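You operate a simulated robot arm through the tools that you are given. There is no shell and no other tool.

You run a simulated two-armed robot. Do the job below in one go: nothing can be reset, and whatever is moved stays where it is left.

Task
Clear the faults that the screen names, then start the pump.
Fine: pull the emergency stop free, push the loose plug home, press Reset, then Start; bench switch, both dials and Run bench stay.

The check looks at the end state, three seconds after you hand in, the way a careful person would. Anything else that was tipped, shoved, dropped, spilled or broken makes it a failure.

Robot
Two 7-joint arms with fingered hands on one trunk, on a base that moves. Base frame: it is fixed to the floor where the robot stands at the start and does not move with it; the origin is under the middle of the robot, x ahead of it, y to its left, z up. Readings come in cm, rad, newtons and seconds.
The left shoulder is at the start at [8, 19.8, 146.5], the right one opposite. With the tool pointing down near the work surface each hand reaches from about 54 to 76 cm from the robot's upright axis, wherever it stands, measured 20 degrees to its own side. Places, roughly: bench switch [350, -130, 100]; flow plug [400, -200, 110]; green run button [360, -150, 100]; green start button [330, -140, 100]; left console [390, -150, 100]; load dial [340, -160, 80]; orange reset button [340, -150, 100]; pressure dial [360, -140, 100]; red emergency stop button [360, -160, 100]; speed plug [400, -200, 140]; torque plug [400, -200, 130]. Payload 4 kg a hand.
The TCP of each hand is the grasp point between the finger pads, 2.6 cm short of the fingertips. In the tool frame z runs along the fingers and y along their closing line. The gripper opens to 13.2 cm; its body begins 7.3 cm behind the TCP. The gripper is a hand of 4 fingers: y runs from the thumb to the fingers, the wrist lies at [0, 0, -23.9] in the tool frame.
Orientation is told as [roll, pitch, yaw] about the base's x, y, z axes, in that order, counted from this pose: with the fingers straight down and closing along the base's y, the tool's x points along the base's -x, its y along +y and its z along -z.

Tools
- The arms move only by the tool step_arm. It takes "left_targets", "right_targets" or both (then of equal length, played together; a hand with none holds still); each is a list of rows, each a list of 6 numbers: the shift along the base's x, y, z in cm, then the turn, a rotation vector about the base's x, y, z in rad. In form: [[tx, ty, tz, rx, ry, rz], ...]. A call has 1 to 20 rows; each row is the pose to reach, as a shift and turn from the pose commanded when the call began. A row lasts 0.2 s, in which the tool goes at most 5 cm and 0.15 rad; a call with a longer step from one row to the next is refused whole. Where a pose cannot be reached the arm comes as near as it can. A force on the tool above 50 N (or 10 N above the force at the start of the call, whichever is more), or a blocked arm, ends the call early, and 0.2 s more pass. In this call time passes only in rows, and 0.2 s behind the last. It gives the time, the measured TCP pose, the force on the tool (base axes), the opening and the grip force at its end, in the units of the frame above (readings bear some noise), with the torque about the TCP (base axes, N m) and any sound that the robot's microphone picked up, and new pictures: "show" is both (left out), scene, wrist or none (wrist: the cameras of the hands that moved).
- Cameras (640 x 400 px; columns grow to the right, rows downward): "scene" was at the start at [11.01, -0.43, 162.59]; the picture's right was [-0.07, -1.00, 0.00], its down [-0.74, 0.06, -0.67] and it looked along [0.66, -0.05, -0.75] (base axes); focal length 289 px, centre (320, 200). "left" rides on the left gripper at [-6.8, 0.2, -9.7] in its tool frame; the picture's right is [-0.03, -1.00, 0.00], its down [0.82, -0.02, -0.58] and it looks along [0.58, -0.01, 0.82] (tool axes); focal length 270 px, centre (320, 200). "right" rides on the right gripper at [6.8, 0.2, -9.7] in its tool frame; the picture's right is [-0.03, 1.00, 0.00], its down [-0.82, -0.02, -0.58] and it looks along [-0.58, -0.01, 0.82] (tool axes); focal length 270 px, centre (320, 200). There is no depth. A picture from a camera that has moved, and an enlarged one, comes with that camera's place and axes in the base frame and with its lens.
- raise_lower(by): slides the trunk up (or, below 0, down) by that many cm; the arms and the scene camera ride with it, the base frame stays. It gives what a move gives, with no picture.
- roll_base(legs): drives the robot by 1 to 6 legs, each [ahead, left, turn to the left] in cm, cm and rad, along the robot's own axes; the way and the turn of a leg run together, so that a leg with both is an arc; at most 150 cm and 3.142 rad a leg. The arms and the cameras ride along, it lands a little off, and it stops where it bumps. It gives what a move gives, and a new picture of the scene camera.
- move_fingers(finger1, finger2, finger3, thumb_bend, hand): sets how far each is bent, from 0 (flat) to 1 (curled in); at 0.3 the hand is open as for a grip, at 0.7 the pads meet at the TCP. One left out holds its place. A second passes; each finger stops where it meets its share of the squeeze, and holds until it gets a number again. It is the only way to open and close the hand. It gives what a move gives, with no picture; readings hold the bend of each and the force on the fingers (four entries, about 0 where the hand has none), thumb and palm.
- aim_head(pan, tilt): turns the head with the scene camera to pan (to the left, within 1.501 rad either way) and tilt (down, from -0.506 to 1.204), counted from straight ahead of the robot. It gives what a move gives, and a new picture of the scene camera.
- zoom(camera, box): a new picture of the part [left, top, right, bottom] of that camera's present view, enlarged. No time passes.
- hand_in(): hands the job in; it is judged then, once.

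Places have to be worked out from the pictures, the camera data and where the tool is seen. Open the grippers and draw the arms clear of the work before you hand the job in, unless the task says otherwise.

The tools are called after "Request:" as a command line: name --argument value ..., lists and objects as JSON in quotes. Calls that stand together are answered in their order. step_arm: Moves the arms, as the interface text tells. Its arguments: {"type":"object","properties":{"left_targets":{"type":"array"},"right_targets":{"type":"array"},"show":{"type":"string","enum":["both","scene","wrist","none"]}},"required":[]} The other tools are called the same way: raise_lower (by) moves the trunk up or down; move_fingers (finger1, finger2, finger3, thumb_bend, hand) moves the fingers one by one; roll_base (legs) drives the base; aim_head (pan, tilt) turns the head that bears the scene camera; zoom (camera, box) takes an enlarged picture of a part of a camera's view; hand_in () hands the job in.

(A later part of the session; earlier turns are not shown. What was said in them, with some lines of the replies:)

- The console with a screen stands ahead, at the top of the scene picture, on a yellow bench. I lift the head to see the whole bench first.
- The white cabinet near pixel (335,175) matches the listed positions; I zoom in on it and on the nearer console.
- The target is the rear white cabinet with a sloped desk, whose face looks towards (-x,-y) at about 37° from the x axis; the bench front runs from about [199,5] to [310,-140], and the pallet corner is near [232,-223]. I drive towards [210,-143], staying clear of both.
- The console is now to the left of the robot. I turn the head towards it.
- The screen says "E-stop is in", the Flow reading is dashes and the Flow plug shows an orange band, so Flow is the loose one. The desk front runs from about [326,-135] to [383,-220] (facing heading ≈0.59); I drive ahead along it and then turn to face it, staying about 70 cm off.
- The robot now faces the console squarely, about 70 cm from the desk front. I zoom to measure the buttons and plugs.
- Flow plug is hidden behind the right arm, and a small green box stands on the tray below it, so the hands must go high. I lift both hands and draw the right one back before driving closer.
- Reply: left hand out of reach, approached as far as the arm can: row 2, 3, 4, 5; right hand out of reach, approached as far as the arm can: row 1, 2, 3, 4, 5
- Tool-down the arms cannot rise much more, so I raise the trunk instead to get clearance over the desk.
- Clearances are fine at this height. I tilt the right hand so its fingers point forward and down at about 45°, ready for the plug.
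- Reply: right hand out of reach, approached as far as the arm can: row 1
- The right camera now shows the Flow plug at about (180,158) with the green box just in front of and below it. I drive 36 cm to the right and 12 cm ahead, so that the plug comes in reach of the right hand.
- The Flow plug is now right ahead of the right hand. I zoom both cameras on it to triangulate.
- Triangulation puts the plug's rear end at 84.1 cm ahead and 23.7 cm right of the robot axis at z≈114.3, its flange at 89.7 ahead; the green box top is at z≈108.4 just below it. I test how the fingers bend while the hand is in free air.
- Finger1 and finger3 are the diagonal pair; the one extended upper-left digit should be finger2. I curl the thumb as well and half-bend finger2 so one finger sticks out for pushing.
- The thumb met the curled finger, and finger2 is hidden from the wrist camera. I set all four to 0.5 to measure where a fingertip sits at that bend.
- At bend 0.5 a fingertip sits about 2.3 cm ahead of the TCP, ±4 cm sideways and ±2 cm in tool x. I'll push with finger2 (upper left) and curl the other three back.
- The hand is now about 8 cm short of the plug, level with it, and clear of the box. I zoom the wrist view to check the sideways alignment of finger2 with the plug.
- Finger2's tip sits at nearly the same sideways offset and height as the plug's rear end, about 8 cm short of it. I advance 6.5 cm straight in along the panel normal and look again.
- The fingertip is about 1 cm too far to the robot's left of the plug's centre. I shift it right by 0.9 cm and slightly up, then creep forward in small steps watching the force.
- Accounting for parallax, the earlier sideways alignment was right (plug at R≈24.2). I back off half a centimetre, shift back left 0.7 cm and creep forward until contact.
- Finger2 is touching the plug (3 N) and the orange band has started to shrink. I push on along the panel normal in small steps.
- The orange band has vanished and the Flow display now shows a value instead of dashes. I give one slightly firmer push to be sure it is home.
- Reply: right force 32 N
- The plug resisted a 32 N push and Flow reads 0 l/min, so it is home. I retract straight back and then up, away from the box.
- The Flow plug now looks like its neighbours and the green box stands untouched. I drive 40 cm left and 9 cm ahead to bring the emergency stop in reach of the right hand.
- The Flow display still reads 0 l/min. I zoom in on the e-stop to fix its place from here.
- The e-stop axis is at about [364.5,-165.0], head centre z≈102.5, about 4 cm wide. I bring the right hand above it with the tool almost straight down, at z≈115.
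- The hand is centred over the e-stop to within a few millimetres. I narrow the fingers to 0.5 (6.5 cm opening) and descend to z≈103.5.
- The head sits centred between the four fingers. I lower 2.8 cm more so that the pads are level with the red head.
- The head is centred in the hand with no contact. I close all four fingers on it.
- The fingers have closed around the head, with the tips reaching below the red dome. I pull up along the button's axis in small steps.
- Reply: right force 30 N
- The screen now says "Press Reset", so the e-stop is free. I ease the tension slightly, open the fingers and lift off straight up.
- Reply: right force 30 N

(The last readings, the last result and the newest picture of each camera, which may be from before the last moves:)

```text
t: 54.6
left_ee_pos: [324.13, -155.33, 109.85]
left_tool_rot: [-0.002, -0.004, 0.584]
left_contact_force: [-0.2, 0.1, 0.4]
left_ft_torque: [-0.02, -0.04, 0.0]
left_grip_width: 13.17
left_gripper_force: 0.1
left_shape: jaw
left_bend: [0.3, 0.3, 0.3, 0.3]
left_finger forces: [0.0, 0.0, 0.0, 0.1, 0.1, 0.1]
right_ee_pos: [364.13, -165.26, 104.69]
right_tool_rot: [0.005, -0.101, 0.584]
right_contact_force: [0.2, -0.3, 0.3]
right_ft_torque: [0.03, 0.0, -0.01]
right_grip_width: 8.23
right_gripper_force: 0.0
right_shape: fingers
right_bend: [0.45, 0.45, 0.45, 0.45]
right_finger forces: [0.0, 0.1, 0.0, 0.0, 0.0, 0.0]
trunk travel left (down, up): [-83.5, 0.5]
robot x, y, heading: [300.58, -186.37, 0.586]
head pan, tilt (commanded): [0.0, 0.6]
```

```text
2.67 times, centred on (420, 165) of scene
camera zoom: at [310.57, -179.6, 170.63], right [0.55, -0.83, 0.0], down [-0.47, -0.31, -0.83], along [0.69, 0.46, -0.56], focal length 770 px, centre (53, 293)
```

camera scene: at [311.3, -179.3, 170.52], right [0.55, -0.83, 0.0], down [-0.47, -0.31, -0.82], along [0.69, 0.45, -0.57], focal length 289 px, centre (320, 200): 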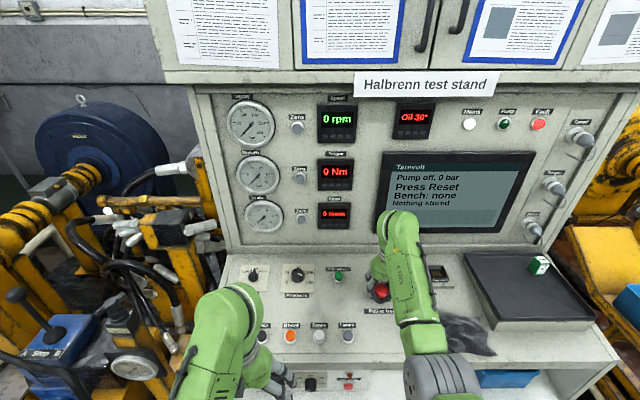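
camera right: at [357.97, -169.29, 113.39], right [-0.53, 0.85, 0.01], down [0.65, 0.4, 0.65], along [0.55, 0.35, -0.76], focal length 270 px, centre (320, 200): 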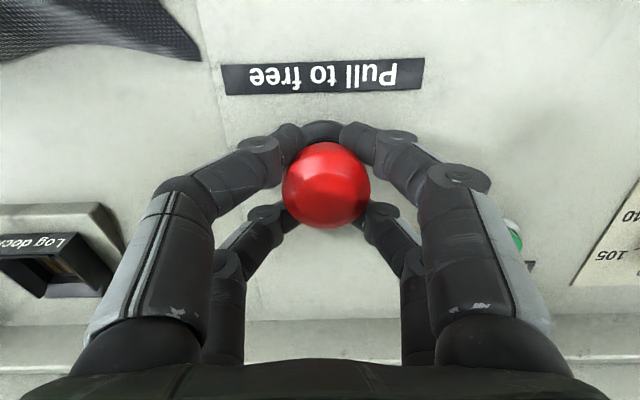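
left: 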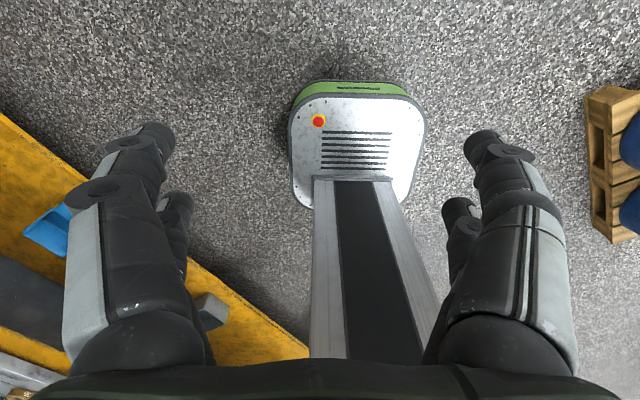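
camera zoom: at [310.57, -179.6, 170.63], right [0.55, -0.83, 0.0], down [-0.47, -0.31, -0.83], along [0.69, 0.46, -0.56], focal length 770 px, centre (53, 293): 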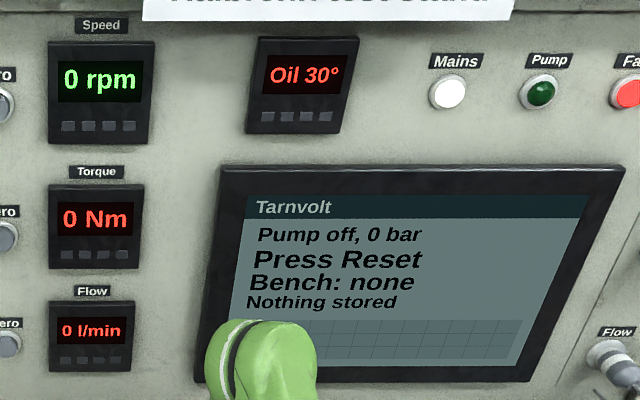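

The hand has let go and the screen still says "Press Reset". I lift the right hand clear, then back the base off 7 cm so the left hand can comfortably reach the Reset/Start row.

Request:
step_arm --right_targets '[[0, 0, 3, 0, 0, 0], [0, 0, 6, 0, 0, 0], [0, 0, 9, 0, 0, 0], [0, 0, 12, 0, 0, 0]]' --show "none"

Request:
roll_base --legs '[[-7, 0, 0]]'

Request:
zoom --camera "left" --box '[0, 0, 640, 400]'

```text
t: 55.6
left_ee_pos: [324.18, -155.18, 109.82]
left_tool_rot: [0.0, -0.001, 0.584]
left_contact_force: [0.2, 0.4, -0.2]
left_ft_torque: [-0.02, 0.03, 0.02]
left_grip_width: 13.19
left_gripper_force: 0.1
left_shape: jaw
left_bend: [0.3, 0.3, 0.3, 0.3]
left_finger forces: [0.0, 0.0, 0.0, 0.0, 0.0, 0.0]
right_ee_pos: [364.11, -165.29, 116.57]
right_tool_rot: [0.005, -0.098, 0.584]
right_contact_force: [0.5, 0.9, -0.2]
right_ft_torque: [0.0, 0.01, 0.02]
right_grip_width: 8.21
right_gripper_force: 0.1
right_shape: fingers
right_bend: [0.45, 0.45, 0.45, 0.45]
right_finger forces: [0.1, 0.0, 0.0, 0.0, 0.0, 0.0]
trunk travel left (down, up): [-83.5, 0.5]
robot x, y, heading: [300.8, -186.35, 0.586]
head pan, tilt (commanded): [0.0, 0.6]
```

```text
t: 56.6
left_ee_pos: [319.49, -158.36, 109.34]
left_tool_rot: [0.0, 0.01, 0.585]
left_contact_force: [0.8, 0.8, 0.0]
left_ft_torque: [-0.06, 0.08, 0.03]
left_grip_width: 13.21
left_gripper_force: 0.1
left_shape: jaw
left_bend: [0.3, 0.3, 0.3, 0.3]
left_finger forces: [0.0, 0.0, 0.0, 0.0, 0.1, 0.1]
right_ee_pos: [359.41, -168.42, 115.83]
right_tool_rot: [0.003, -0.088, 0.585]
right_contact_force: [0.1, 0.4, -1.0]
right_ft_torque: [-0.05, 0.09, 0.0]
right_grip_width: 8.22
right_gripper_force: 0.1
right_shape: fingers
right_bend: [0.45, 0.45, 0.45, 0.45]
right_finger forces: [0.1, 0.1, 0.0, 0.0, 0.0, 0.0]
trunk travel left (down, up): [-83.5, 0.5]
robot x, y, heading: [294.57, -189.97, 0.586]
head pan, tilt (commanded): [0.0, 0.6]
camera scene: at [306.47, -182.35, 170.45], right [0.55, -0.83, 0.0], down [-0.48, -0.32, -0.82], along [0.68, 0.45, -0.57], focal length 289 px, centre (320, 200)
```

scene: 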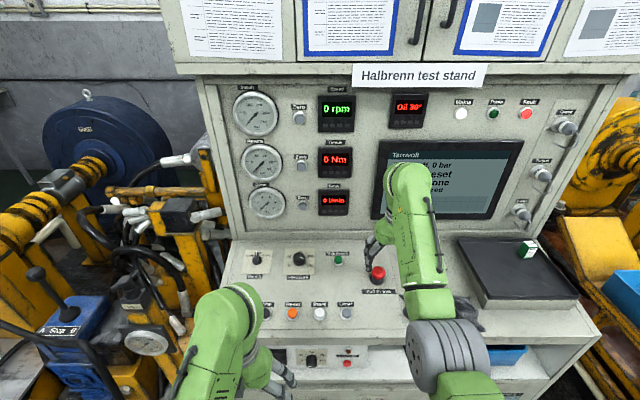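

```text
1.00 times, centred on (320, 200) of left (not enlarged: the box is as wide or as high as the picture)
camera zoom: at [324.98, -154.43, 119.0], right [0.57, -0.82, 0.0], down [-0.67, -0.46, 0.58], along [-0.48, -0.34, -0.81], focal length 270 px, centre (320, 200)
```

zoom: 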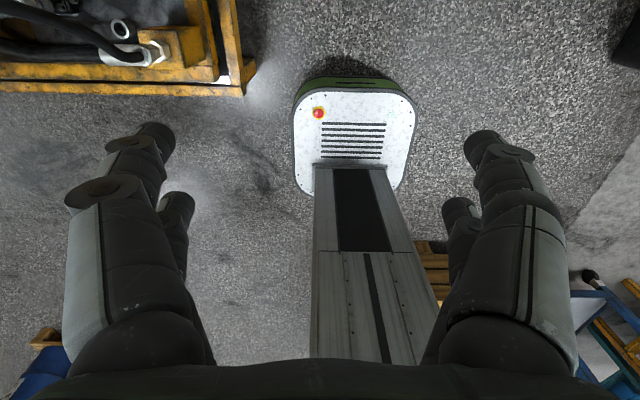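

The left hand is still in front of the desk. I zoom to re-measure Reset and Start from this place.

Request:
zoom --camera "scene" --box '[220, 230, 380, 330]'

```text
4.00 times, centred on (300, 280) of scene
camera zoom: at [306.47, -182.35, 170.45], right [0.55, -0.83, 0.0], down [-0.48, -0.32, -0.82], along [0.68, 0.45, -0.57], focal length 1155 px, centre (400, -120)
```

zoom: 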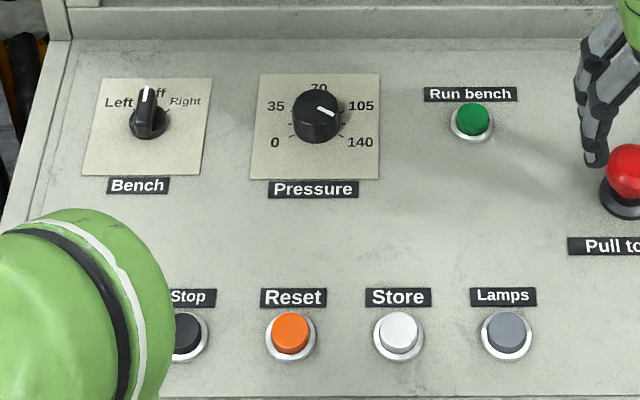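

Reset comes out at about [342,-149.9] again, so Start lies 15 cm to its left at about [333.7,-137.4]. I now fold three digits of the left hand, leaving finger2 out, and check which one stays.

Request:
move_fingers --hand "left" --finger1 1.0 --finger3 1.0 --finger2 0.5

Request:
zoom --camera "left" --box '[0, 0, 640, 400]'

```text
t: 57.6
left_ee_pos: [318.2, -159.21, 109.9]
left_tool_rot: [-0.001, -0.006, 0.585]
left_contact_force: [-0.8, 0.4, -0.5]
left_ft_torque: [-0.01, -0.07, 0.02]
left_grip_width: 5.66
left_gripper_force: 0.0
left_shape: fingers
left_bend: [1.0, 0.5, 1.0, 0.3]
left_finger forces: [0.1, 0.0, 0.0, 0.0, 0.1, 0.0]
right_ee_pos: [358.18, -169.26, 116.87]
right_tool_rot: [0.003, -0.102, 0.583]
right_contact_force: [-1.0, 0.0, 0.1]
right_ft_torque: [-0.02, -0.03, 0.01]
right_grip_width: 8.25
right_gripper_force: 0.1
right_shape: fingers
right_bend: [0.45, 0.45, 0.45, 0.45]
right_finger forces: [0.0, 0.0, 0.0, 0.0, 0.0, 0.1]
trunk travel left (down, up): [-83.5, 0.5]
robot x, y, heading: [294.73, -189.99, 0.587]
head pan, tilt (commanded): [0.0, 0.6]
```

```text
1.00 times, centred on (320, 200) of left (not enlarged: the box is as wide or as high as the picture)
camera zoom: at [323.68, -155.29, 119.66], right [0.57, -0.82, 0.0], down [-0.67, -0.47, 0.57], along [-0.47, -0.33, -0.82], focal length 270 px, centre (320, 200)
```

zoom: 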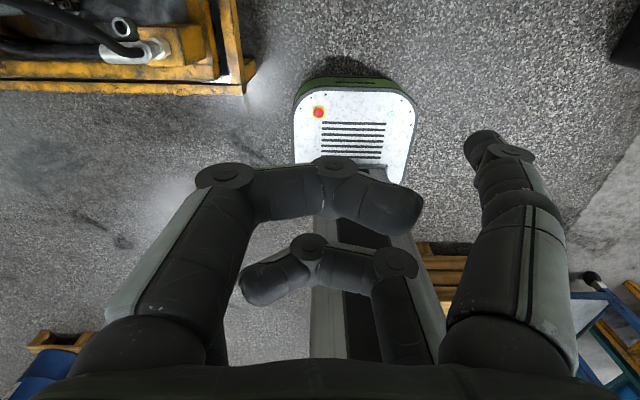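

On the left hand the thumb is the right-hand, panel-side digit, visible to both cameras. I use the thumb as the pressing finger: fold finger2 too and set the thumb at 0.45.

Request:
move_fingers --hand "left" --finger2 1.0 --thumb_bend 0.45

Request:
zoom --camera "left" --box '[0, 0, 640, 400]'

```text
t: 58.6
left_ee_pos: [318.43, -158.95, 109.78]
left_tool_rot: [-0.001, -0.003, 0.585]
left_contact_force: [-0.5, 0.5, -0.9]
left_ft_torque: [-0.02, 0.01, 0.04]
left_grip_width: 4.64
left_gripper_force: 0.1
left_shape: fingers
left_bend: [1.0, 0.88, 1.0, 0.45]
left_finger forces: [0.0, 0.0, 0.1, 0.0, 0.0, 0.1]
right_ee_pos: [358.47, -169.0, 116.64]
right_tool_rot: [0.002, -0.101, 0.584]
right_contact_force: [-0.3, 0.5, 0.3]
right_ft_torque: [0.01, 0.03, -0.01]
right_grip_width: 8.23
right_gripper_force: 0.1
right_shape: fingers
right_bend: [0.45, 0.45, 0.45, 0.45]
right_finger forces: [0.0, 0.1, 0.1, 0.0, 0.0, 0.0]
trunk travel left (down, up): [-83.5, 0.5]
robot x, y, heading: [294.75, -189.79, 0.583]
head pan, tilt (commanded): [0.0, 0.6]
```

```text
1.00 times, centred on (320, 200) of left (not enlarged: the box is as wide or as high as the picture)
camera zoom: at [324.01, -155.07, 119.49], right [0.57, -0.82, 0.0], down [-0.67, -0.47, 0.58], along [-0.47, -0.33, -0.82], focal length 270 px, centre (320, 200)
```

zoom: 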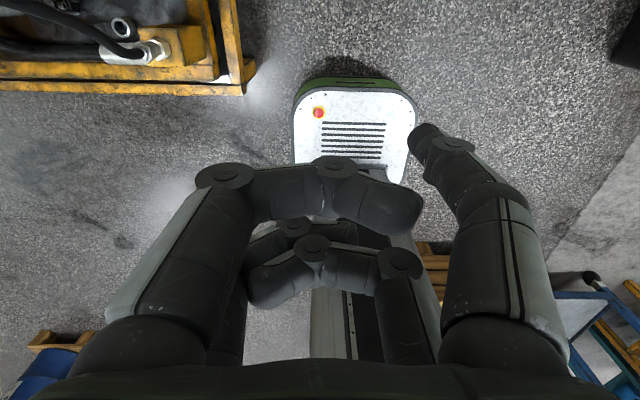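

The thumb tip sits about 2 cm forward, 4.9 cm right and 2.4–3.4 cm below the TCP. I move the left hand over Reset, stopping with the thumb tip about 6 cm above it.

Request:
step_arm --left_targets '[[3.2, 2.0, 0, 0, 0, 0], [6.4, 4.0, 0, 0, 0, 0], [9.6, 6.1, 0, 0, 0, 0], [12.8, 8.1, 0, 0, 0, 0], [16, 10.2, -0.4, 0, 0, 0], [19.2, 12.2, -0.8, 0, 0, 0]]' --show "both"

Request:
zoom --camera "scene" --box '[220, 230, 380, 330]'

```text
t: 60.0
left_ee_pos: [337.86, -146.75, 108.87]
left_tool_rot: [0.001, -0.001, 0.585]
left_contact_force: [0.6, -0.3, 0.1]
left_ft_torque: [-0.02, 0.0, 0.0]
left_grip_width: 4.68
left_gripper_force: 0.1
left_shape: fingers
left_bend: [1.0, 0.88, 1.0, 0.45]
left_finger forces: [0.0, 0.1, 0.0, 0.1, 0.0, 0.0]
right_ee_pos: [358.59, -168.86, 116.54]
right_tool_rot: [0.004, -0.099, 0.583]
right_contact_force: [0.3, -0.6, -0.8]
right_ft_torque: [0.01, 0.01, 0.02]
right_grip_width: 8.24
right_gripper_force: 0.0
right_shape: fingers
right_bend: [0.45, 0.45, 0.45, 0.45]
right_finger forces: [0.0, 0.1, 0.0, 0.1, 0.0, 0.0]
trunk travel left (down, up): [-83.5, 0.5]
robot x, y, heading: [295.08, -190.04, 0.581]
head pan, tilt (commanded): [0.0, 0.6]
camera scene: at [305.24, -183.2, 170.59], right [0.55, -0.83, 0.0], down [-0.47, -0.31, -0.82], along [0.69, 0.45, -0.57], focal length 289 px, centre (320, 200)
camera left: at [343.44, -142.82, 118.56], right [0.57, -0.82, 0.0], down [-0.67, -0.47, 0.58], along [-0.47, -0.33, -0.82], focal length 270 px, centre (320, 200)
```

scene: 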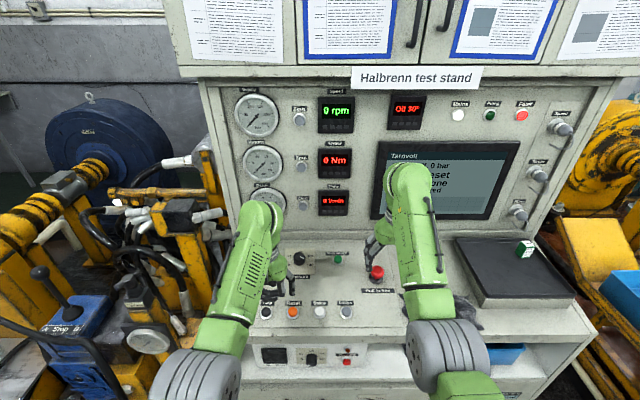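
left: 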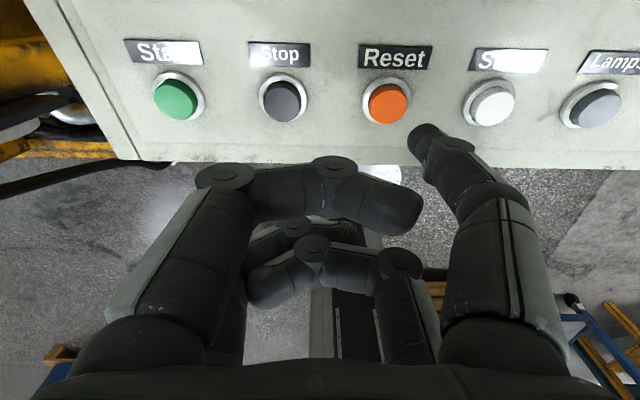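

```text
4.00 times, centred on (300, 280) of scene
camera zoom: at [305.24, -183.2, 170.59], right [0.55, -0.83, 0.0], down [-0.47, -0.31, -0.82], along [0.69, 0.45, -0.57], focal length 1155 px, centre (400, -120)
```

zoom: 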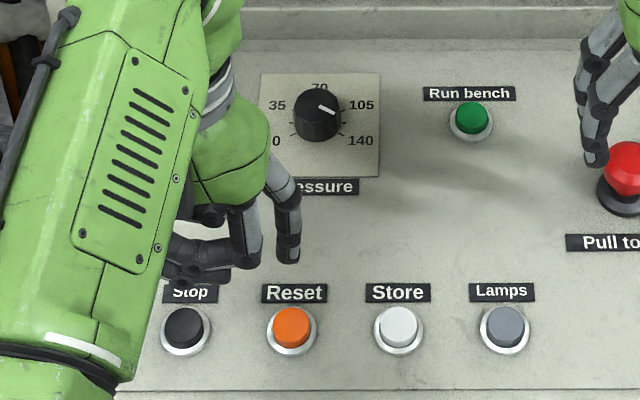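

The thumb is over Reset; both views suggest moving it about 0.8 cm back towards me. I correct that and descend 4 cm.

Request:
step_arm --left_targets '[[-0.78, -0.27, -2, 0, 0, 0], [-0.78, -0.27, -4, 0, 0, 0]]' --show "both"

Request:
zoom --camera "scene" --box '[250, 260, 346, 320]'

Request:
zoom --camera "left" --box '[340, 60, 500, 180]'

```text
t: 60.6
left_ee_pos: [336.89, -146.95, 104.92]
left_tool_rot: [-0.001, -0.001, 0.585]
left_contact_force: [0.2, 0.1, 0.7]
left_ft_torque: [0.0, 0.0, 0.04]
left_grip_width: 4.65
left_gripper_force: 0.1
left_shape: fingers
left_bend: [1.0, 0.88, 1.0, 0.45]
left_finger forces: [0.1, 0.0, 0.0, 0.0, 0.0, 0.1]
right_ee_pos: [358.42, -168.97, 116.56]
right_tool_rot: [0.003, -0.101, 0.584]
right_contact_force: [-0.1, 0.3, 0.1]
right_ft_torque: [-0.04, 0.0, 0.01]
right_grip_width: 8.23
right_gripper_force: 0.0
right_shape: fingers
right_bend: [0.45, 0.45, 0.45, 0.45]
right_finger forces: [0.0, 0.0, 0.0, 0.0, 0.0, 0.0]
trunk travel left (down, up): [-83.5, 0.5]
robot x, y, heading: [295.06, -190.52, 0.588]
head pan, tilt (commanded): [0.0, 0.6]
camera scene: at [305.05, -183.26, 170.6], right [0.55, -0.83, 0.0], down [-0.47, -0.31, -0.82], along [0.69, 0.45, -0.57], focal length 289 px, centre (320, 200)
camera left: at [342.45, -143.09, 114.65], right [0.57, -0.82, 0.0], down [-0.67, -0.47, 0.58], along [-0.47, -0.33, -0.82], focal length 270 px, centre (320, 200)
```

scene: 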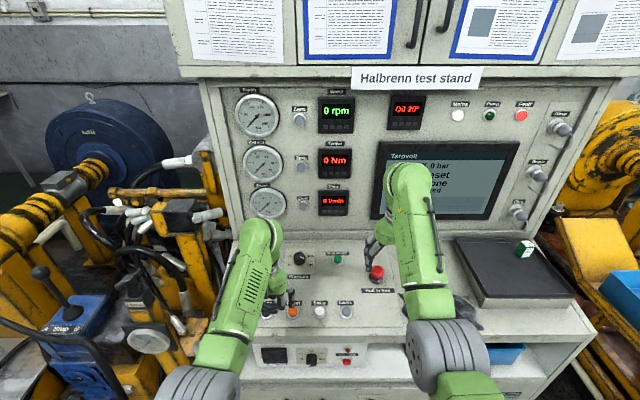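
left: 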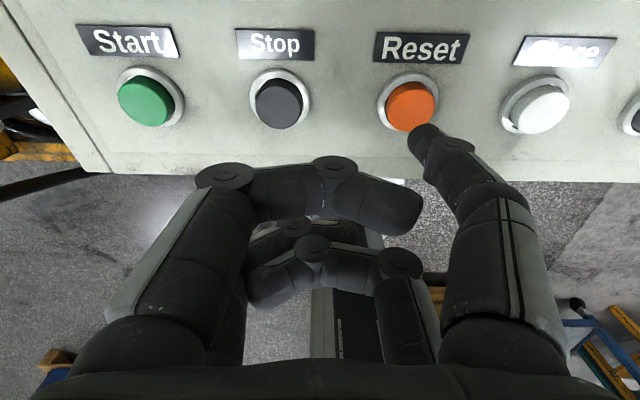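

```text
6.67 times, centred on (298, 290) of scene
camera zoom: at [305.05, -183.26, 170.6], right [0.55, -0.83, 0.0], down [-0.47, -0.31, -0.82], along [0.69, 0.45, -0.57], focal length 1925 px, centre (467, -400)
```

zoom: 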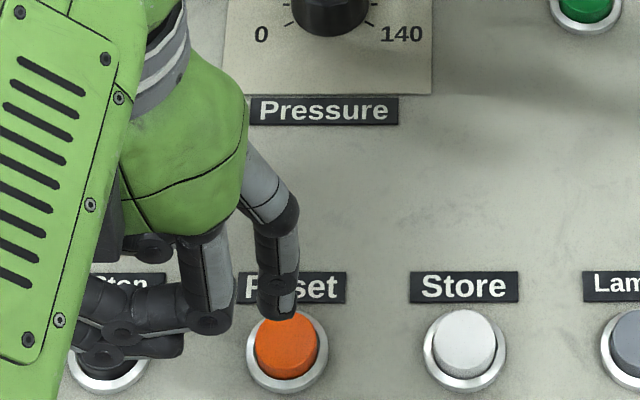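

```text
3.33 times, centred on (420, 120) of left
camera zoom: at [342.45, -143.09, 114.65], right [0.57, -0.82, 0.0], down [-0.67, -0.47, 0.58], along [-0.47, -0.33, -0.82], focal length 901 px, centre (-13, 467)
```

zoom: 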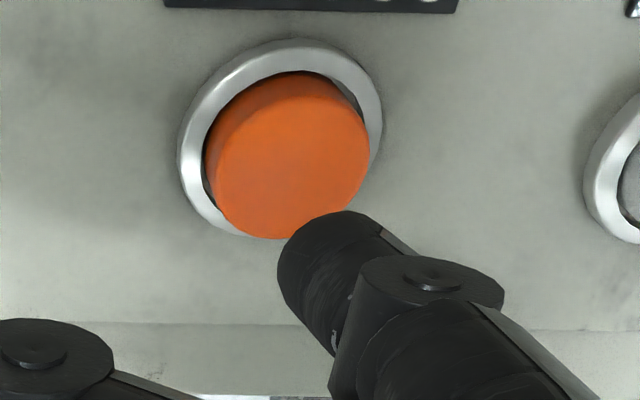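

The thumb tip is about 1.5 cm above the orange cap and centred within a few millimetres. I press down gently in small steps.

Request:
step_arm --left_targets '[[0.17, 0.11, -0.6, 0, 0, 0], [0.17, 0.11, -1.1, 0, 0, 0], [0.17, 0.11, -1.4, 0, 0, 0], [0.17, 0.11, -1.7, 0, 0, 0]]' --show "both"

Request:
zoom --camera "scene" --box '[250, 260, 346, 320]'

```text
t: 61.6
left_ee_pos: [336.92, -146.94, 103.16]
left_tool_rot: [0.001, -0.001, 0.585]
left_contact_force: [-0.5, -0.7, 0.3]
left_ft_torque: [-0.04, 0.03, -0.01]
left_grip_width: 4.69
left_gripper_force: 0.1
left_shape: fingers
left_bend: [1.0, 0.88, 1.0, 0.45]
left_finger forces: [0.0, 0.0, 0.0, 0.0, 0.0, 0.1]
right_ee_pos: [358.34, -169.08, 116.77]
right_tool_rot: [0.004, -0.099, 0.582]
right_contact_force: [0.1, 0.2, -0.5]
right_ft_torque: [-0.01, 0.03, -0.03]
right_grip_width: 8.24
right_gripper_force: 0.1
right_shape: fingers
right_bend: [0.45, 0.45, 0.45, 0.45]
right_finger forces: [0.0, 0.0, 0.0, 0.0, 0.0, 0.0]
trunk travel left (down, up): [-83.5, 0.5]
robot x, y, heading: [294.93, -189.92, 0.589]
head pan, tilt (commanded): [0.0, 0.6]
camera scene: at [304.94, -183.37, 170.61], right [0.55, -0.83, 0.0], down [-0.47, -0.31, -0.83], along [0.69, 0.46, -0.56], focal length 289 px, centre (320, 200)
camera left: at [342.51, -143.07, 112.99], right [0.57, -0.82, 0.0], down [-0.67, -0.47, 0.58], along [-0.47, -0.33, -0.82], focal length 270 px, centre (320, 200)
```

scene: 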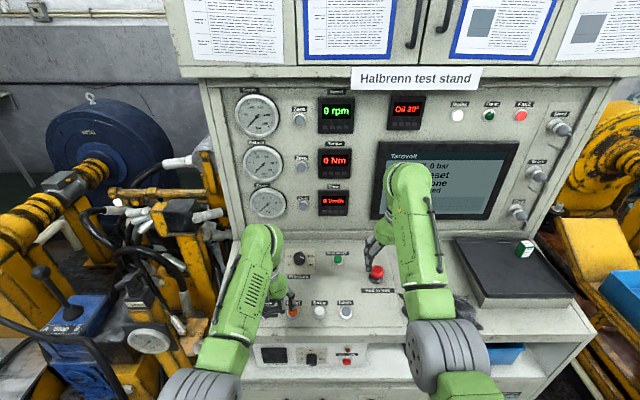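
left: 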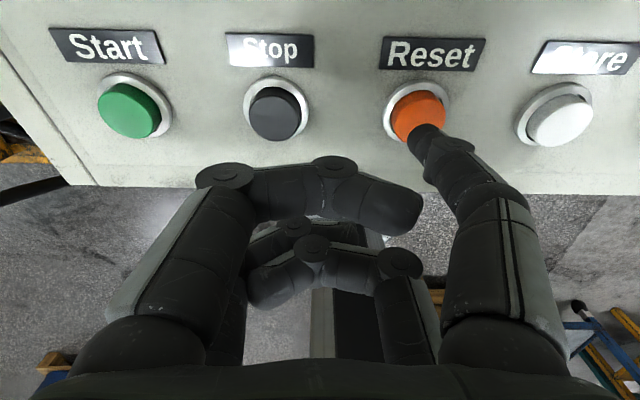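

```text
6.67 times, centred on (298, 290) of scene
camera zoom: at [304.94, -183.37, 170.61], right [0.55, -0.83, 0.0], down [-0.47, -0.31, -0.83], along [0.69, 0.46, -0.56], focal length 1925 px, centre (467, -400)
```

zoom: 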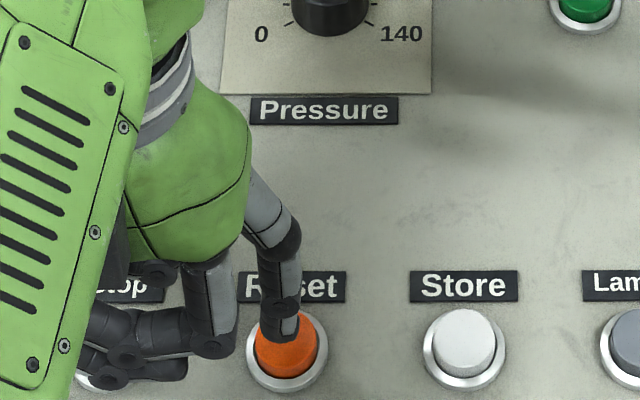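

No contact force yet; the tip looks centred just above the cap. I keep pressing down in 3 mm steps.

Request:
step_arm --left_targets '[[0, 0, -0.3, 0, 0, 0], [0, 0, -0.6, 0, 0, 0], [0, 0, -0.9, 0, 0, 0]]' --show "both"

Request:
zoom --camera "scene" --box '[250, 260, 346, 320]'

```text
t: 62.4
left_ee_pos: [336.91, -147.05, 102.4]
left_tool_rot: [-0.001, -0.003, 0.584]
left_contact_force: [0.0, 0.3, 1.2]
left_ft_torque: [-0.02, -0.09, 0.02]
left_grip_width: 4.68
left_gripper_force: 0.6
left_shape: fingers
left_bend: [1.0, 0.88, 1.0, 0.45]
left_finger forces: [0.0, 0.0, 0.0, 0.0, 1.3, 0.0]
right_ee_pos: [358.37, -169.11, 116.61]
right_tool_rot: [0.002, -0.101, 0.582]
right_contact_force: [0.7, 0.3, -0.3]
right_ft_torque: [-0.02, 0.01, 0.01]
right_grip_width: 8.23
right_gripper_force: 0.2
right_shape: fingers
right_bend: [0.45, 0.45, 0.45, 0.45]
right_finger forces: [0.1, 0.1, 0.0, 0.0, 0.0, 0.1]
trunk travel left (down, up): [-83.5, 0.5]
robot x, y, heading: [295.1, -190.23, 0.585]
head pan, tilt (commanded): [0.0, 0.6]
heard: click
camera scene: at [304.92, -183.37, 170.62], right [0.55, -0.83, 0.0], down [-0.47, -0.31, -0.83], along [0.69, 0.46, -0.56], focal length 289 px, centre (320, 200)
camera left: at [342.51, -143.08, 112.16], right [0.57, -0.82, 0.0], down [-0.67, -0.47, 0.57], along [-0.47, -0.33, -0.82], focal length 270 px, centre (320, 200)
```

scene: 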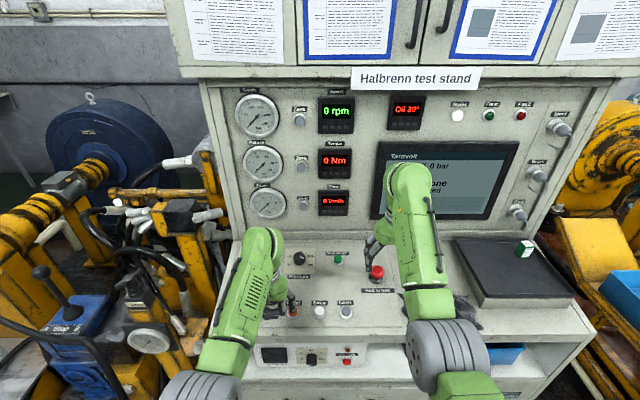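
left: 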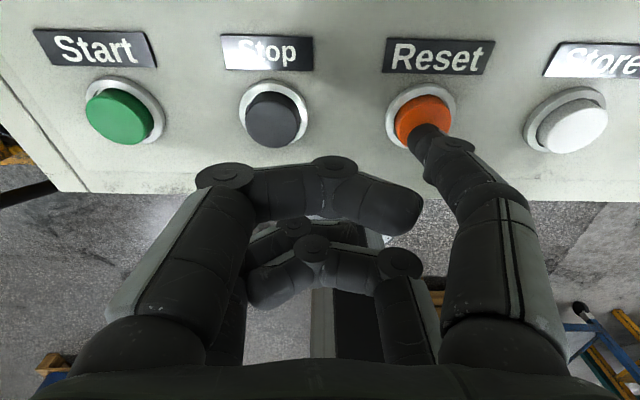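

```text
6.67 times, centred on (298, 290) of scene
camera zoom: at [304.92, -183.37, 170.62], right [0.55, -0.83, 0.0], down [-0.47, -0.31, -0.83], along [0.69, 0.46, -0.56], focal length 1925 px, centre (467, -400)
```

zoom: 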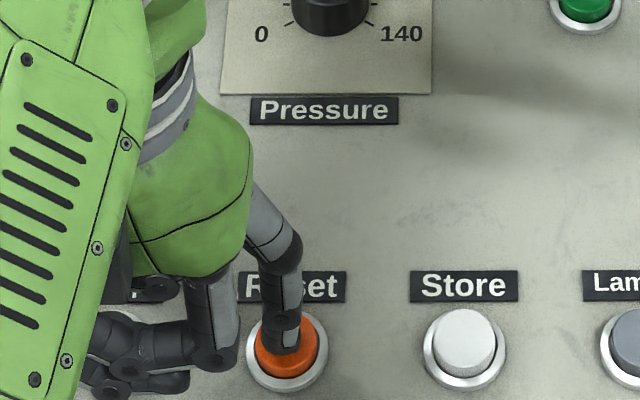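

A click was heard and the Fault lamp went dark: Reset is done. I lift off and move the left hand 15 cm left, over Start.

Request:
step_arm --left_targets '[[0, 0, 2.5, 0, 0, 0], [0, 0, 5, 0, 0, 0], [-2.1, 3.1, 5, 0, 0, 0], [-4.2, 6.2, 5, 0, 0, 0], [-6.2, 9.4, 5, 0, 0, 0], [-8.3, 12.5, 5, 0, 0, 0]]' --show "both"

Request:
zoom --camera "scene" --box '[210, 250, 338, 330]'

Request:
zoom --camera "left" --box '[340, 60, 500, 180]'

```text
t: 63.8
left_ee_pos: [328.63, -134.37, 107.44]
left_tool_rot: [-0.002, 0.0, 0.582]
left_contact_force: [0.2, -1.1, 0.0]
left_ft_torque: [0.03, -0.04, -0.01]
left_grip_width: 4.66
left_gripper_force: 0.0
left_shape: fingers
left_bend: [1.0, 0.88, 1.0, 0.45]
left_finger forces: [0.0, 0.0, 0.1, 0.0, 0.0, 0.0]
right_ee_pos: [358.34, -169.01, 116.68]
right_tool_rot: [0.002, -0.099, 0.584]
right_contact_force: [-0.1, 0.3, 0.3]
right_ft_torque: [0.01, 0.03, -0.02]
right_grip_width: 8.26
right_gripper_force: 0.1
right_shape: fingers
right_bend: [0.45, 0.45, 0.45, 0.45]
right_finger forces: [0.0, 0.0, 0.0, 0.1, 0.1, 0.0]
trunk travel left (down, up): [-83.5, 0.5]
robot x, y, heading: [295.3, -190.09, 0.588]
head pan, tilt (commanded): [0.0, 0.6]
camera scene: at [304.9, -183.25, 170.61], right [0.55, -0.83, 0.0], down [-0.47, -0.31, -0.82], along [0.69, 0.45, -0.57], focal length 289 px, centre (320, 200)
camera left: at [334.13, -130.43, 117.14], right [0.57, -0.82, 0.0], down [-0.67, -0.47, 0.58], along [-0.47, -0.33, -0.82], focal length 270 px, centre (320, 200)
```

scene: 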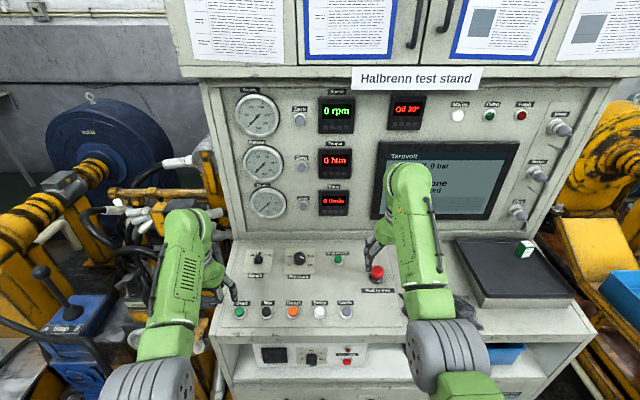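
left: 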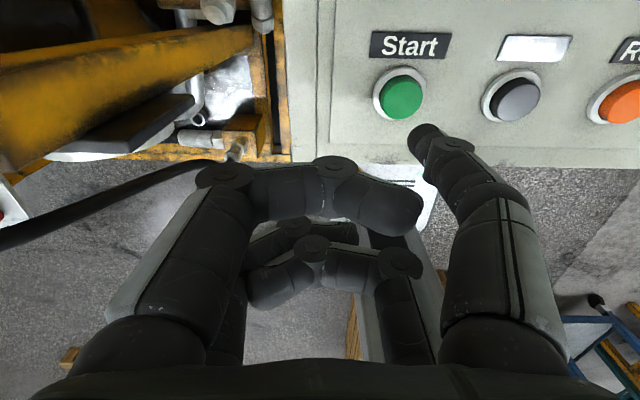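

```text
5.00 times, centred on (274, 290) of scene
camera zoom: at [304.9, -183.25, 170.61], right [0.55, -0.83, 0.0], down [-0.47, -0.31, -0.82], along [0.69, 0.45, -0.57], focal length 1444 px, centre (550, -250)
```

zoom: 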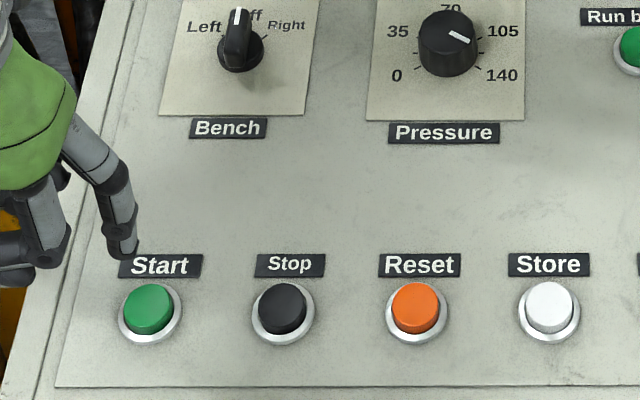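

```text
3.33 times, centred on (420, 120) of left
camera zoom: at [334.13, -130.43, 117.14], right [0.57, -0.82, 0.0], down [-0.67, -0.47, 0.58], along [-0.47, -0.33, -0.82], focal length 901 px, centre (-13, 467)
```

zoom: 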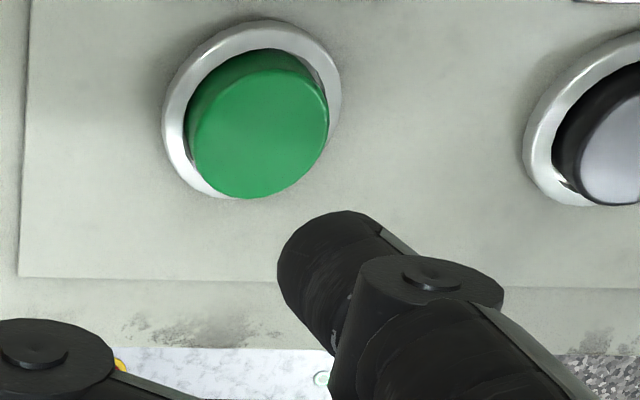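

Start is positioned almost exactly as Reset was; I shift 3 mm right and press down in small steps to the same depth.

Request:
step_arm --left_targets '[[0.17, -0.25, -2.5, 0, 0, 0], [0.17, -0.25, -4.2, 0, 0, 0], [0.17, -0.25, -4.5, 0, 0, 0], [0.17, -0.25, -4.8, 0, 0, 0], [0.17, -0.25, -5.1, 0, 0, 0]]' --show "both"

Request:
zoom --camera "scene" --box '[210, 250, 338, 330]'

Request:
zoom --camera "scene" --box '[300, 80, 540, 230]'

```text
t: 65.0
left_ee_pos: [328.85, -134.78, 102.43]
left_tool_rot: [0.0, -0.005, 0.585]
left_contact_force: [0.7, 0.8, 1.2]
left_ft_torque: [-0.06, -0.11, 0.04]
left_grip_width: 4.66
left_gripper_force: 0.8
left_shape: fingers
left_bend: [1.0, 0.88, 1.0, 0.45]
left_finger forces: [0.0, 0.1, 0.1, 0.0, 1.8, 0.0]
right_ee_pos: [358.37, -168.97, 116.7]
right_tool_rot: [0.004, -0.099, 0.583]
right_contact_force: [0.4, -0.6, 0.0]
right_ft_torque: [0.01, 0.02, 0.0]
right_grip_width: 8.26
right_gripper_force: 0.1
right_shape: fingers
right_bend: [0.45, 0.45, 0.45, 0.45]
right_finger forces: [0.0, 0.0, 0.0, 0.1, 0.0, 0.0]
trunk travel left (down, up): [-83.5, 0.5]
robot x, y, heading: [295.03, -190.33, 0.579]
head pan, tilt (commanded): [0.0, 0.6]
heard: click
camera scene: at [304.94, -183.36, 170.62], right [0.55, -0.83, 0.0], down [-0.47, -0.31, -0.83], along [0.69, 0.46, -0.56], focal length 289 px, centre (320, 200)
camera left: at [334.4, -130.82, 112.11], right [0.57, -0.82, 0.0], down [-0.67, -0.47, 0.57], along [-0.47, -0.33, -0.82], focal length 270 px, centre (320, 200)
```

scene: 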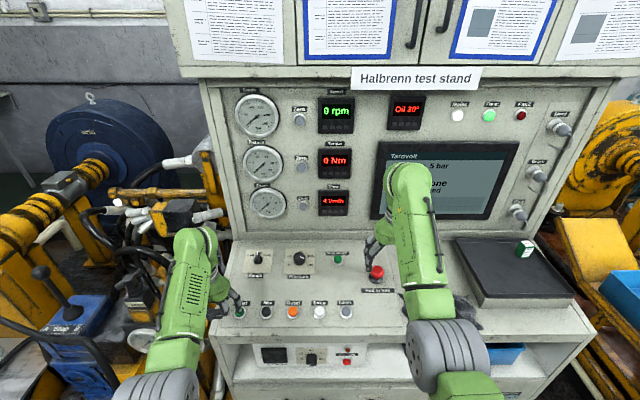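
left: 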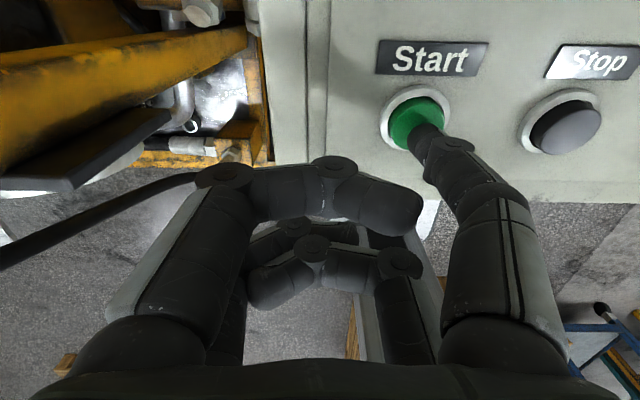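

```text
5.00 times, centred on (274, 290) of scene
camera zoom: at [304.94, -183.36, 170.62], right [0.55, -0.83, 0.0], down [-0.47, -0.31, -0.83], along [0.69, 0.46, -0.56], focal length 1444 px, centre (550, -250)
```

zoom: 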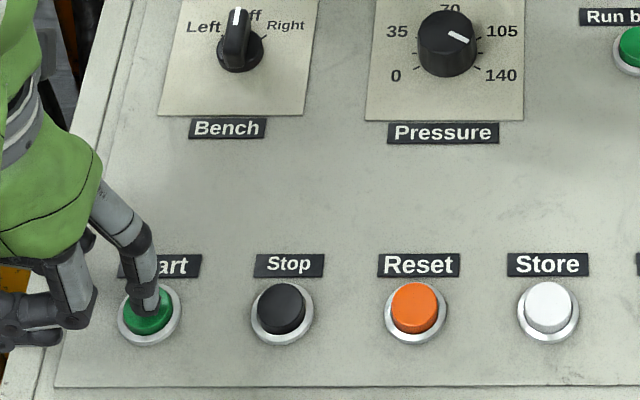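

```text
2.67 times, centred on (420, 155) of scene
camera zoom: at [304.94, -183.36, 170.62], right [0.55, -0.83, 0.0], down [-0.47, -0.31, -0.83], along [0.69, 0.46, -0.56], focal length 770 px, centre (53, 320)
```

zoom: 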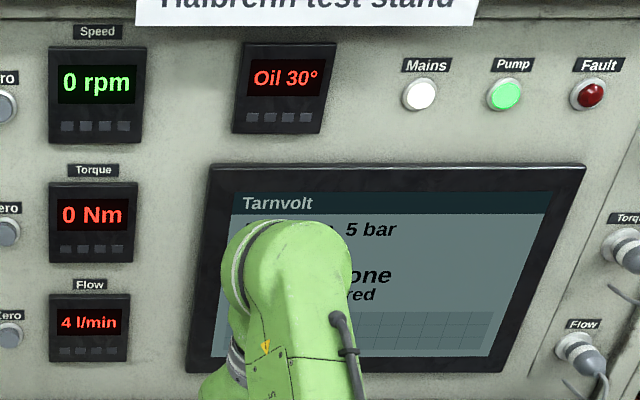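

The Pump lamp is lit, the pressure shows 5 bar and flow 4 l/min: the pump runs. I lift the left hand and retrace its path off the desk.

Request:
step_arm --left_targets '[[0, 0, 2.5, 0, 0, 0], [0, 0, 5, 0, 0, 0], [2.1, -3.1, 6, 0, 0, 0], [4.2, -6.2, 6.5, 0, 0, 0], [6.2, -9.4, 6.5, 0, 0, 0], [8.3, -12.5, 6.5, 0, 0, 0], [5.0, -14.7, 6.5, 0, 0, 0], [1.7, -16.9, 6.5, 0, 0, 0], [-1.6, -19.1, 6.5, 0, 0, 0], [-4.9, -21.3, 7, 0, 0, 0], [-8.2, -23.2, 7, 0, 0, 0], [-10.5, -24.3, 7, 0, 0, 0]]' --show "scene"

```text
t: 67.6
left_ee_pos: [318.31, -159.21, 109.38]
left_tool_rot: [-0.002, -0.004, 0.583]
left_contact_force: [-0.4, 0.4, -0.4]
left_ft_torque: [0.0, 0.0, 0.01]
left_grip_width: 4.65
left_gripper_force: 0.0
left_shape: fingers
left_bend: [1.0, 0.88, 1.0, 0.45]
left_finger forces: [0.0, 0.0, 0.0, 0.0, 0.0, 0.1]
right_ee_pos: [358.37, -169.15, 116.65]
right_tool_rot: [0.004, -0.101, 0.584]
right_contact_force: [-0.2, -0.2, -0.4]
right_ft_torque: [0.01, -0.03, 0.02]
right_grip_width: 8.25
right_gripper_force: 0.1
right_shape: fingers
right_bend: [0.45, 0.45, 0.45, 0.45]
right_finger forces: [0.0, 0.0, 0.0, 0.0, 0.1, 0.1]
trunk travel left (down, up): [-83.5, 0.5]
robot x, y, heading: [294.95, -189.99, 0.583]
head pan, tilt (commanded): [0.0, 0.6]
camera scene: at [304.78, -183.4, 170.63], right [0.55, -0.83, 0.0], down [-0.47, -0.31, -0.83], along [0.69, 0.46, -0.56], focal length 289 px, centre (320, 200)
```

scene: 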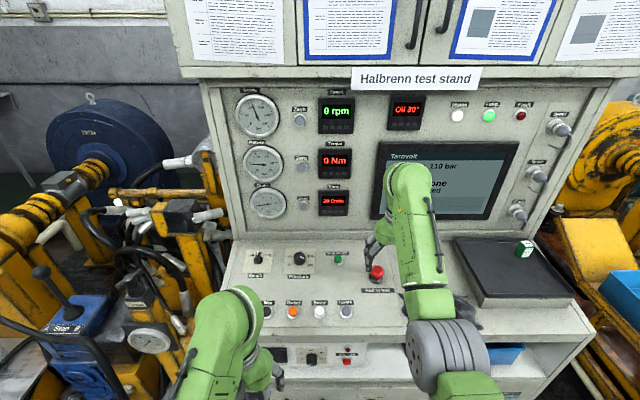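

Pressure has built up and the pump keeps running. I back the robot off the desk and then open both hands.

Request:
roll_base --legs '[[-20, 0, 0]]'

Request:
move_fingers --hand "left" --finger1 0.3 --finger2 0.3 --finger3 0.3 --thumb_bend 0.3

Request:
move_fingers --hand "right" --finger1 0.3 --finger2 0.3 --finger3 0.3 --thumb_bend 0.3

Request:
zoom --camera "scene" --box '[200, 60, 440, 210]'

Request:
zoom --camera "scene" --box '[200, 190, 440, 340]'

Request:
zoom --camera "scene" --box '[400, 60, 600, 260]'

```text
t: 69.2
left_ee_pos: [301.91, -170.04, 109.31]
left_tool_rot: [0.0, 0.002, 0.584]
left_contact_force: [-0.1, 0.7, -0.7]
left_ft_torque: [-0.03, 0.02, 0.03]
left_grip_width: 4.68
left_gripper_force: 0.1
left_shape: fingers
left_bend: [1.0, 0.88, 1.0, 0.45]
left_finger forces: [0.1, 0.1, 0.0, 0.0, 0.0, 0.0]
right_ee_pos: [342.08, -179.82, 116.23]
right_tool_rot: [0.004, -0.093, 0.582]
right_contact_force: [0.4, -0.2, 0.3]
right_ft_torque: [-0.03, -0.01, 0.01]
right_grip_width: 8.23
right_gripper_force: 0.0
right_shape: fingers
right_bend: [0.45, 0.45, 0.45, 0.45]
right_finger forces: [0.0, 0.0, 0.0, 0.0, 0.0, 0.0]
trunk travel left (down, up): [-83.5, 0.5]
robot x, y, heading: [278.06, -201.03, 0.582]
head pan, tilt (commanded): [0.0, 0.6]
camera scene: at [288.92, -193.98, 170.55], right [0.55, -0.83, 0.0], down [-0.47, -0.31, -0.82], along [0.69, 0.45, -0.57], focal length 289 px, centre (320, 200)
```

scene: 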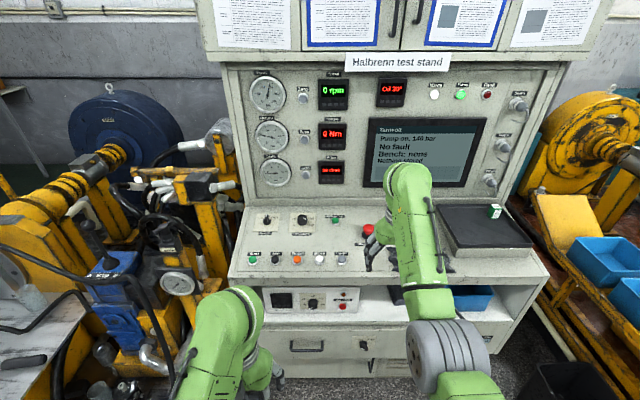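

```text
t: 70.2
left_ee_pos: [301.6, -170.28, 109.34]
left_tool_rot: [0.001, -0.003, 0.586]
left_contact_force: [0.0, -0.6, 0.3]
left_ft_torque: [-0.02, 0.01, 0.02]
left_grip_width: 13.22
left_gripper_force: 0.1
left_shape: fingers
left_bend: [0.3, 0.3, 0.3, 0.3]
left_finger forces: [0.1, 0.0, 0.1, 0.0, 0.1, 0.0]
right_ee_pos: [341.67, -179.97, 116.82]
right_tool_rot: [0.003, -0.101, 0.582]
right_contact_force: [-0.3, 0.2, 1.0]
right_ft_torque: [-0.01, -0.01, 0.0]
right_grip_width: 8.26
right_gripper_force: 0.1
right_shape: fingers
right_bend: [0.45, 0.45, 0.45, 0.45]
right_finger forces: [0.1, 0.1, 0.0, 0.0, 0.0, 0.0]
trunk travel left (down, up): [-83.5, 0.5]
robot x, y, heading: [278.15, -200.84, 0.587]
head pan, tilt (commanded): [0.0, 0.6]
```

```text
t: 71.2
left_ee_pos: [301.84, -170.03, 109.31]
left_tool_rot: [-0.001, -0.003, 0.585]
left_contact_force: [-0.2, 1.0, 0.0]
left_ft_torque: [0.0, -0.01, 0.01]
left_grip_width: 13.26
left_gripper_force: 0.0
left_shape: fingers
left_bend: [0.3, 0.3, 0.3, 0.3]
left_finger forces: [0.0, 0.0, 0.0, 0.0, 0.1, 0.0]
right_ee_pos: [341.78, -180.01, 116.56]
right_tool_rot: [0.001, -0.1, 0.584]
right_contact_force: [-0.4, 0.4, 0.2]
right_ft_torque: [0.0, 0.01, -0.01]
right_grip_width: 13.24
right_gripper_force: 0.2
right_shape: fingers
right_bend: [0.3, 0.3, 0.3, 0.3]
right_finger forces: [0.0, 0.0, 0.0, 0.0, 0.0, 0.0]
trunk travel left (down, up): [-83.5, 0.5]
robot x, y, heading: [278.37, -200.71, 0.585]
head pan, tilt (commanded): [0.0, 0.6]
```

```text
2.67 times, centred on (320, 135) of scene
camera zoom: at [288.37, -194.32, 170.61], right [0.55, -0.83, 0.0], down [-0.47, -0.31, -0.82], along [0.69, 0.46, -0.57], focal length 770 px, centre (320, 373)
```

zoom: 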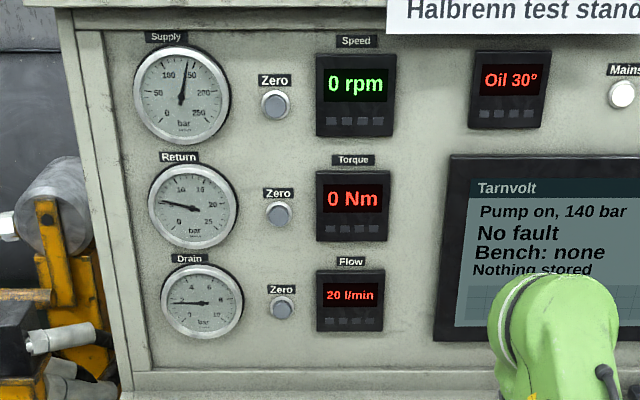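

```text
2.67 times, centred on (320, 265) of scene
camera zoom: at [288.37, -194.32, 170.61], right [0.55, -0.83, 0.0], down [-0.47, -0.31, -0.82], along [0.69, 0.46, -0.57], focal length 770 px, centre (320, 27)
```

zoom: 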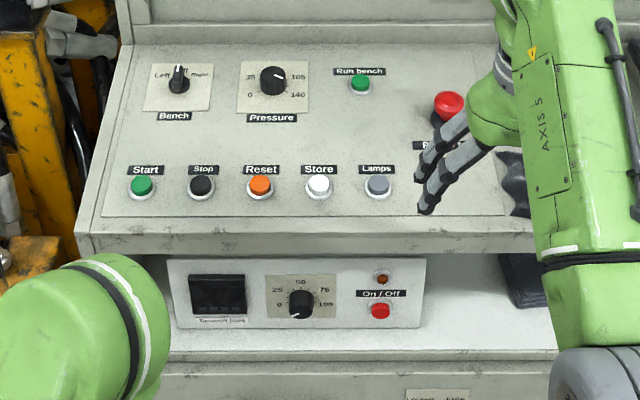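

```text
2.00 times, centred on (500, 160) of scene
camera zoom: at [288.37, -194.32, 170.61], right [0.55, -0.83, 0.0], down [-0.47, -0.31, -0.82], along [0.69, 0.46, -0.57], focal length 578 px, centre (-40, 280)
```

zoom: 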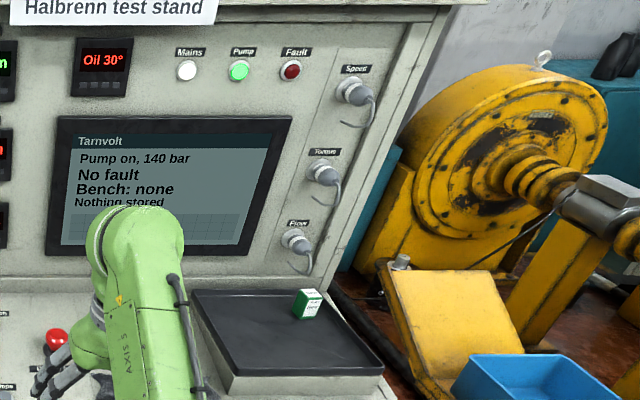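

The screen reads "Pump on, 140 bar, No fault", with dials and bench switch as before. I take one last look through the wrist camera at the e-stop and cloth area.

Request:
zoom --camera "right" --box '[0, 0, 640, 400]'

```text
1.00 times, centred on (320, 200) of right (not enlarged: the box is as wide or as high as the picture)
camera zoom: at [335.3, -184.17, 125.66], right [-0.53, 0.85, 0.01], down [0.64, 0.4, 0.66], along [0.55, 0.35, -0.76], focal length 270 px, centre (320, 200)
```

zoom: 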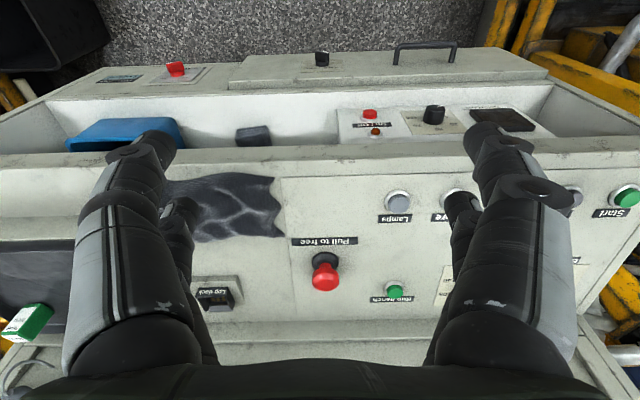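

The e-stop stands out, the cloth, tray and box are where they were, both hands are open and clear of the desk, and the pump runs with no fault. I hand the job in.

Request:
hand_in

```text
The job is handed in.
```

The pump is running. When I handed in, the screen read "Pump on, 140 bar, No fault", the Pump lamp was lit and flow showed 20 l/min.

- **Flow plug:** this was the loose one, and I pushed it home. The orange band disappeared and the Flow display went from dashes to 0 l/min.
- **Emergency stop:** I pulled it free, and the screen changed to "Press Reset".
- **Reset and Start:** I pressed each once. Each clicked; the Fault lamp went dark after Reset and the Pump lamp came on after Start.

I did not touch the bench switch, either dial or Run bench; the bench switch and the dials looked the same in the last pictures. The green box on the tray, the cloth and the card holder ("Log dock") on the desk are where they were. Both hands are open and drawn back in front of the desk.
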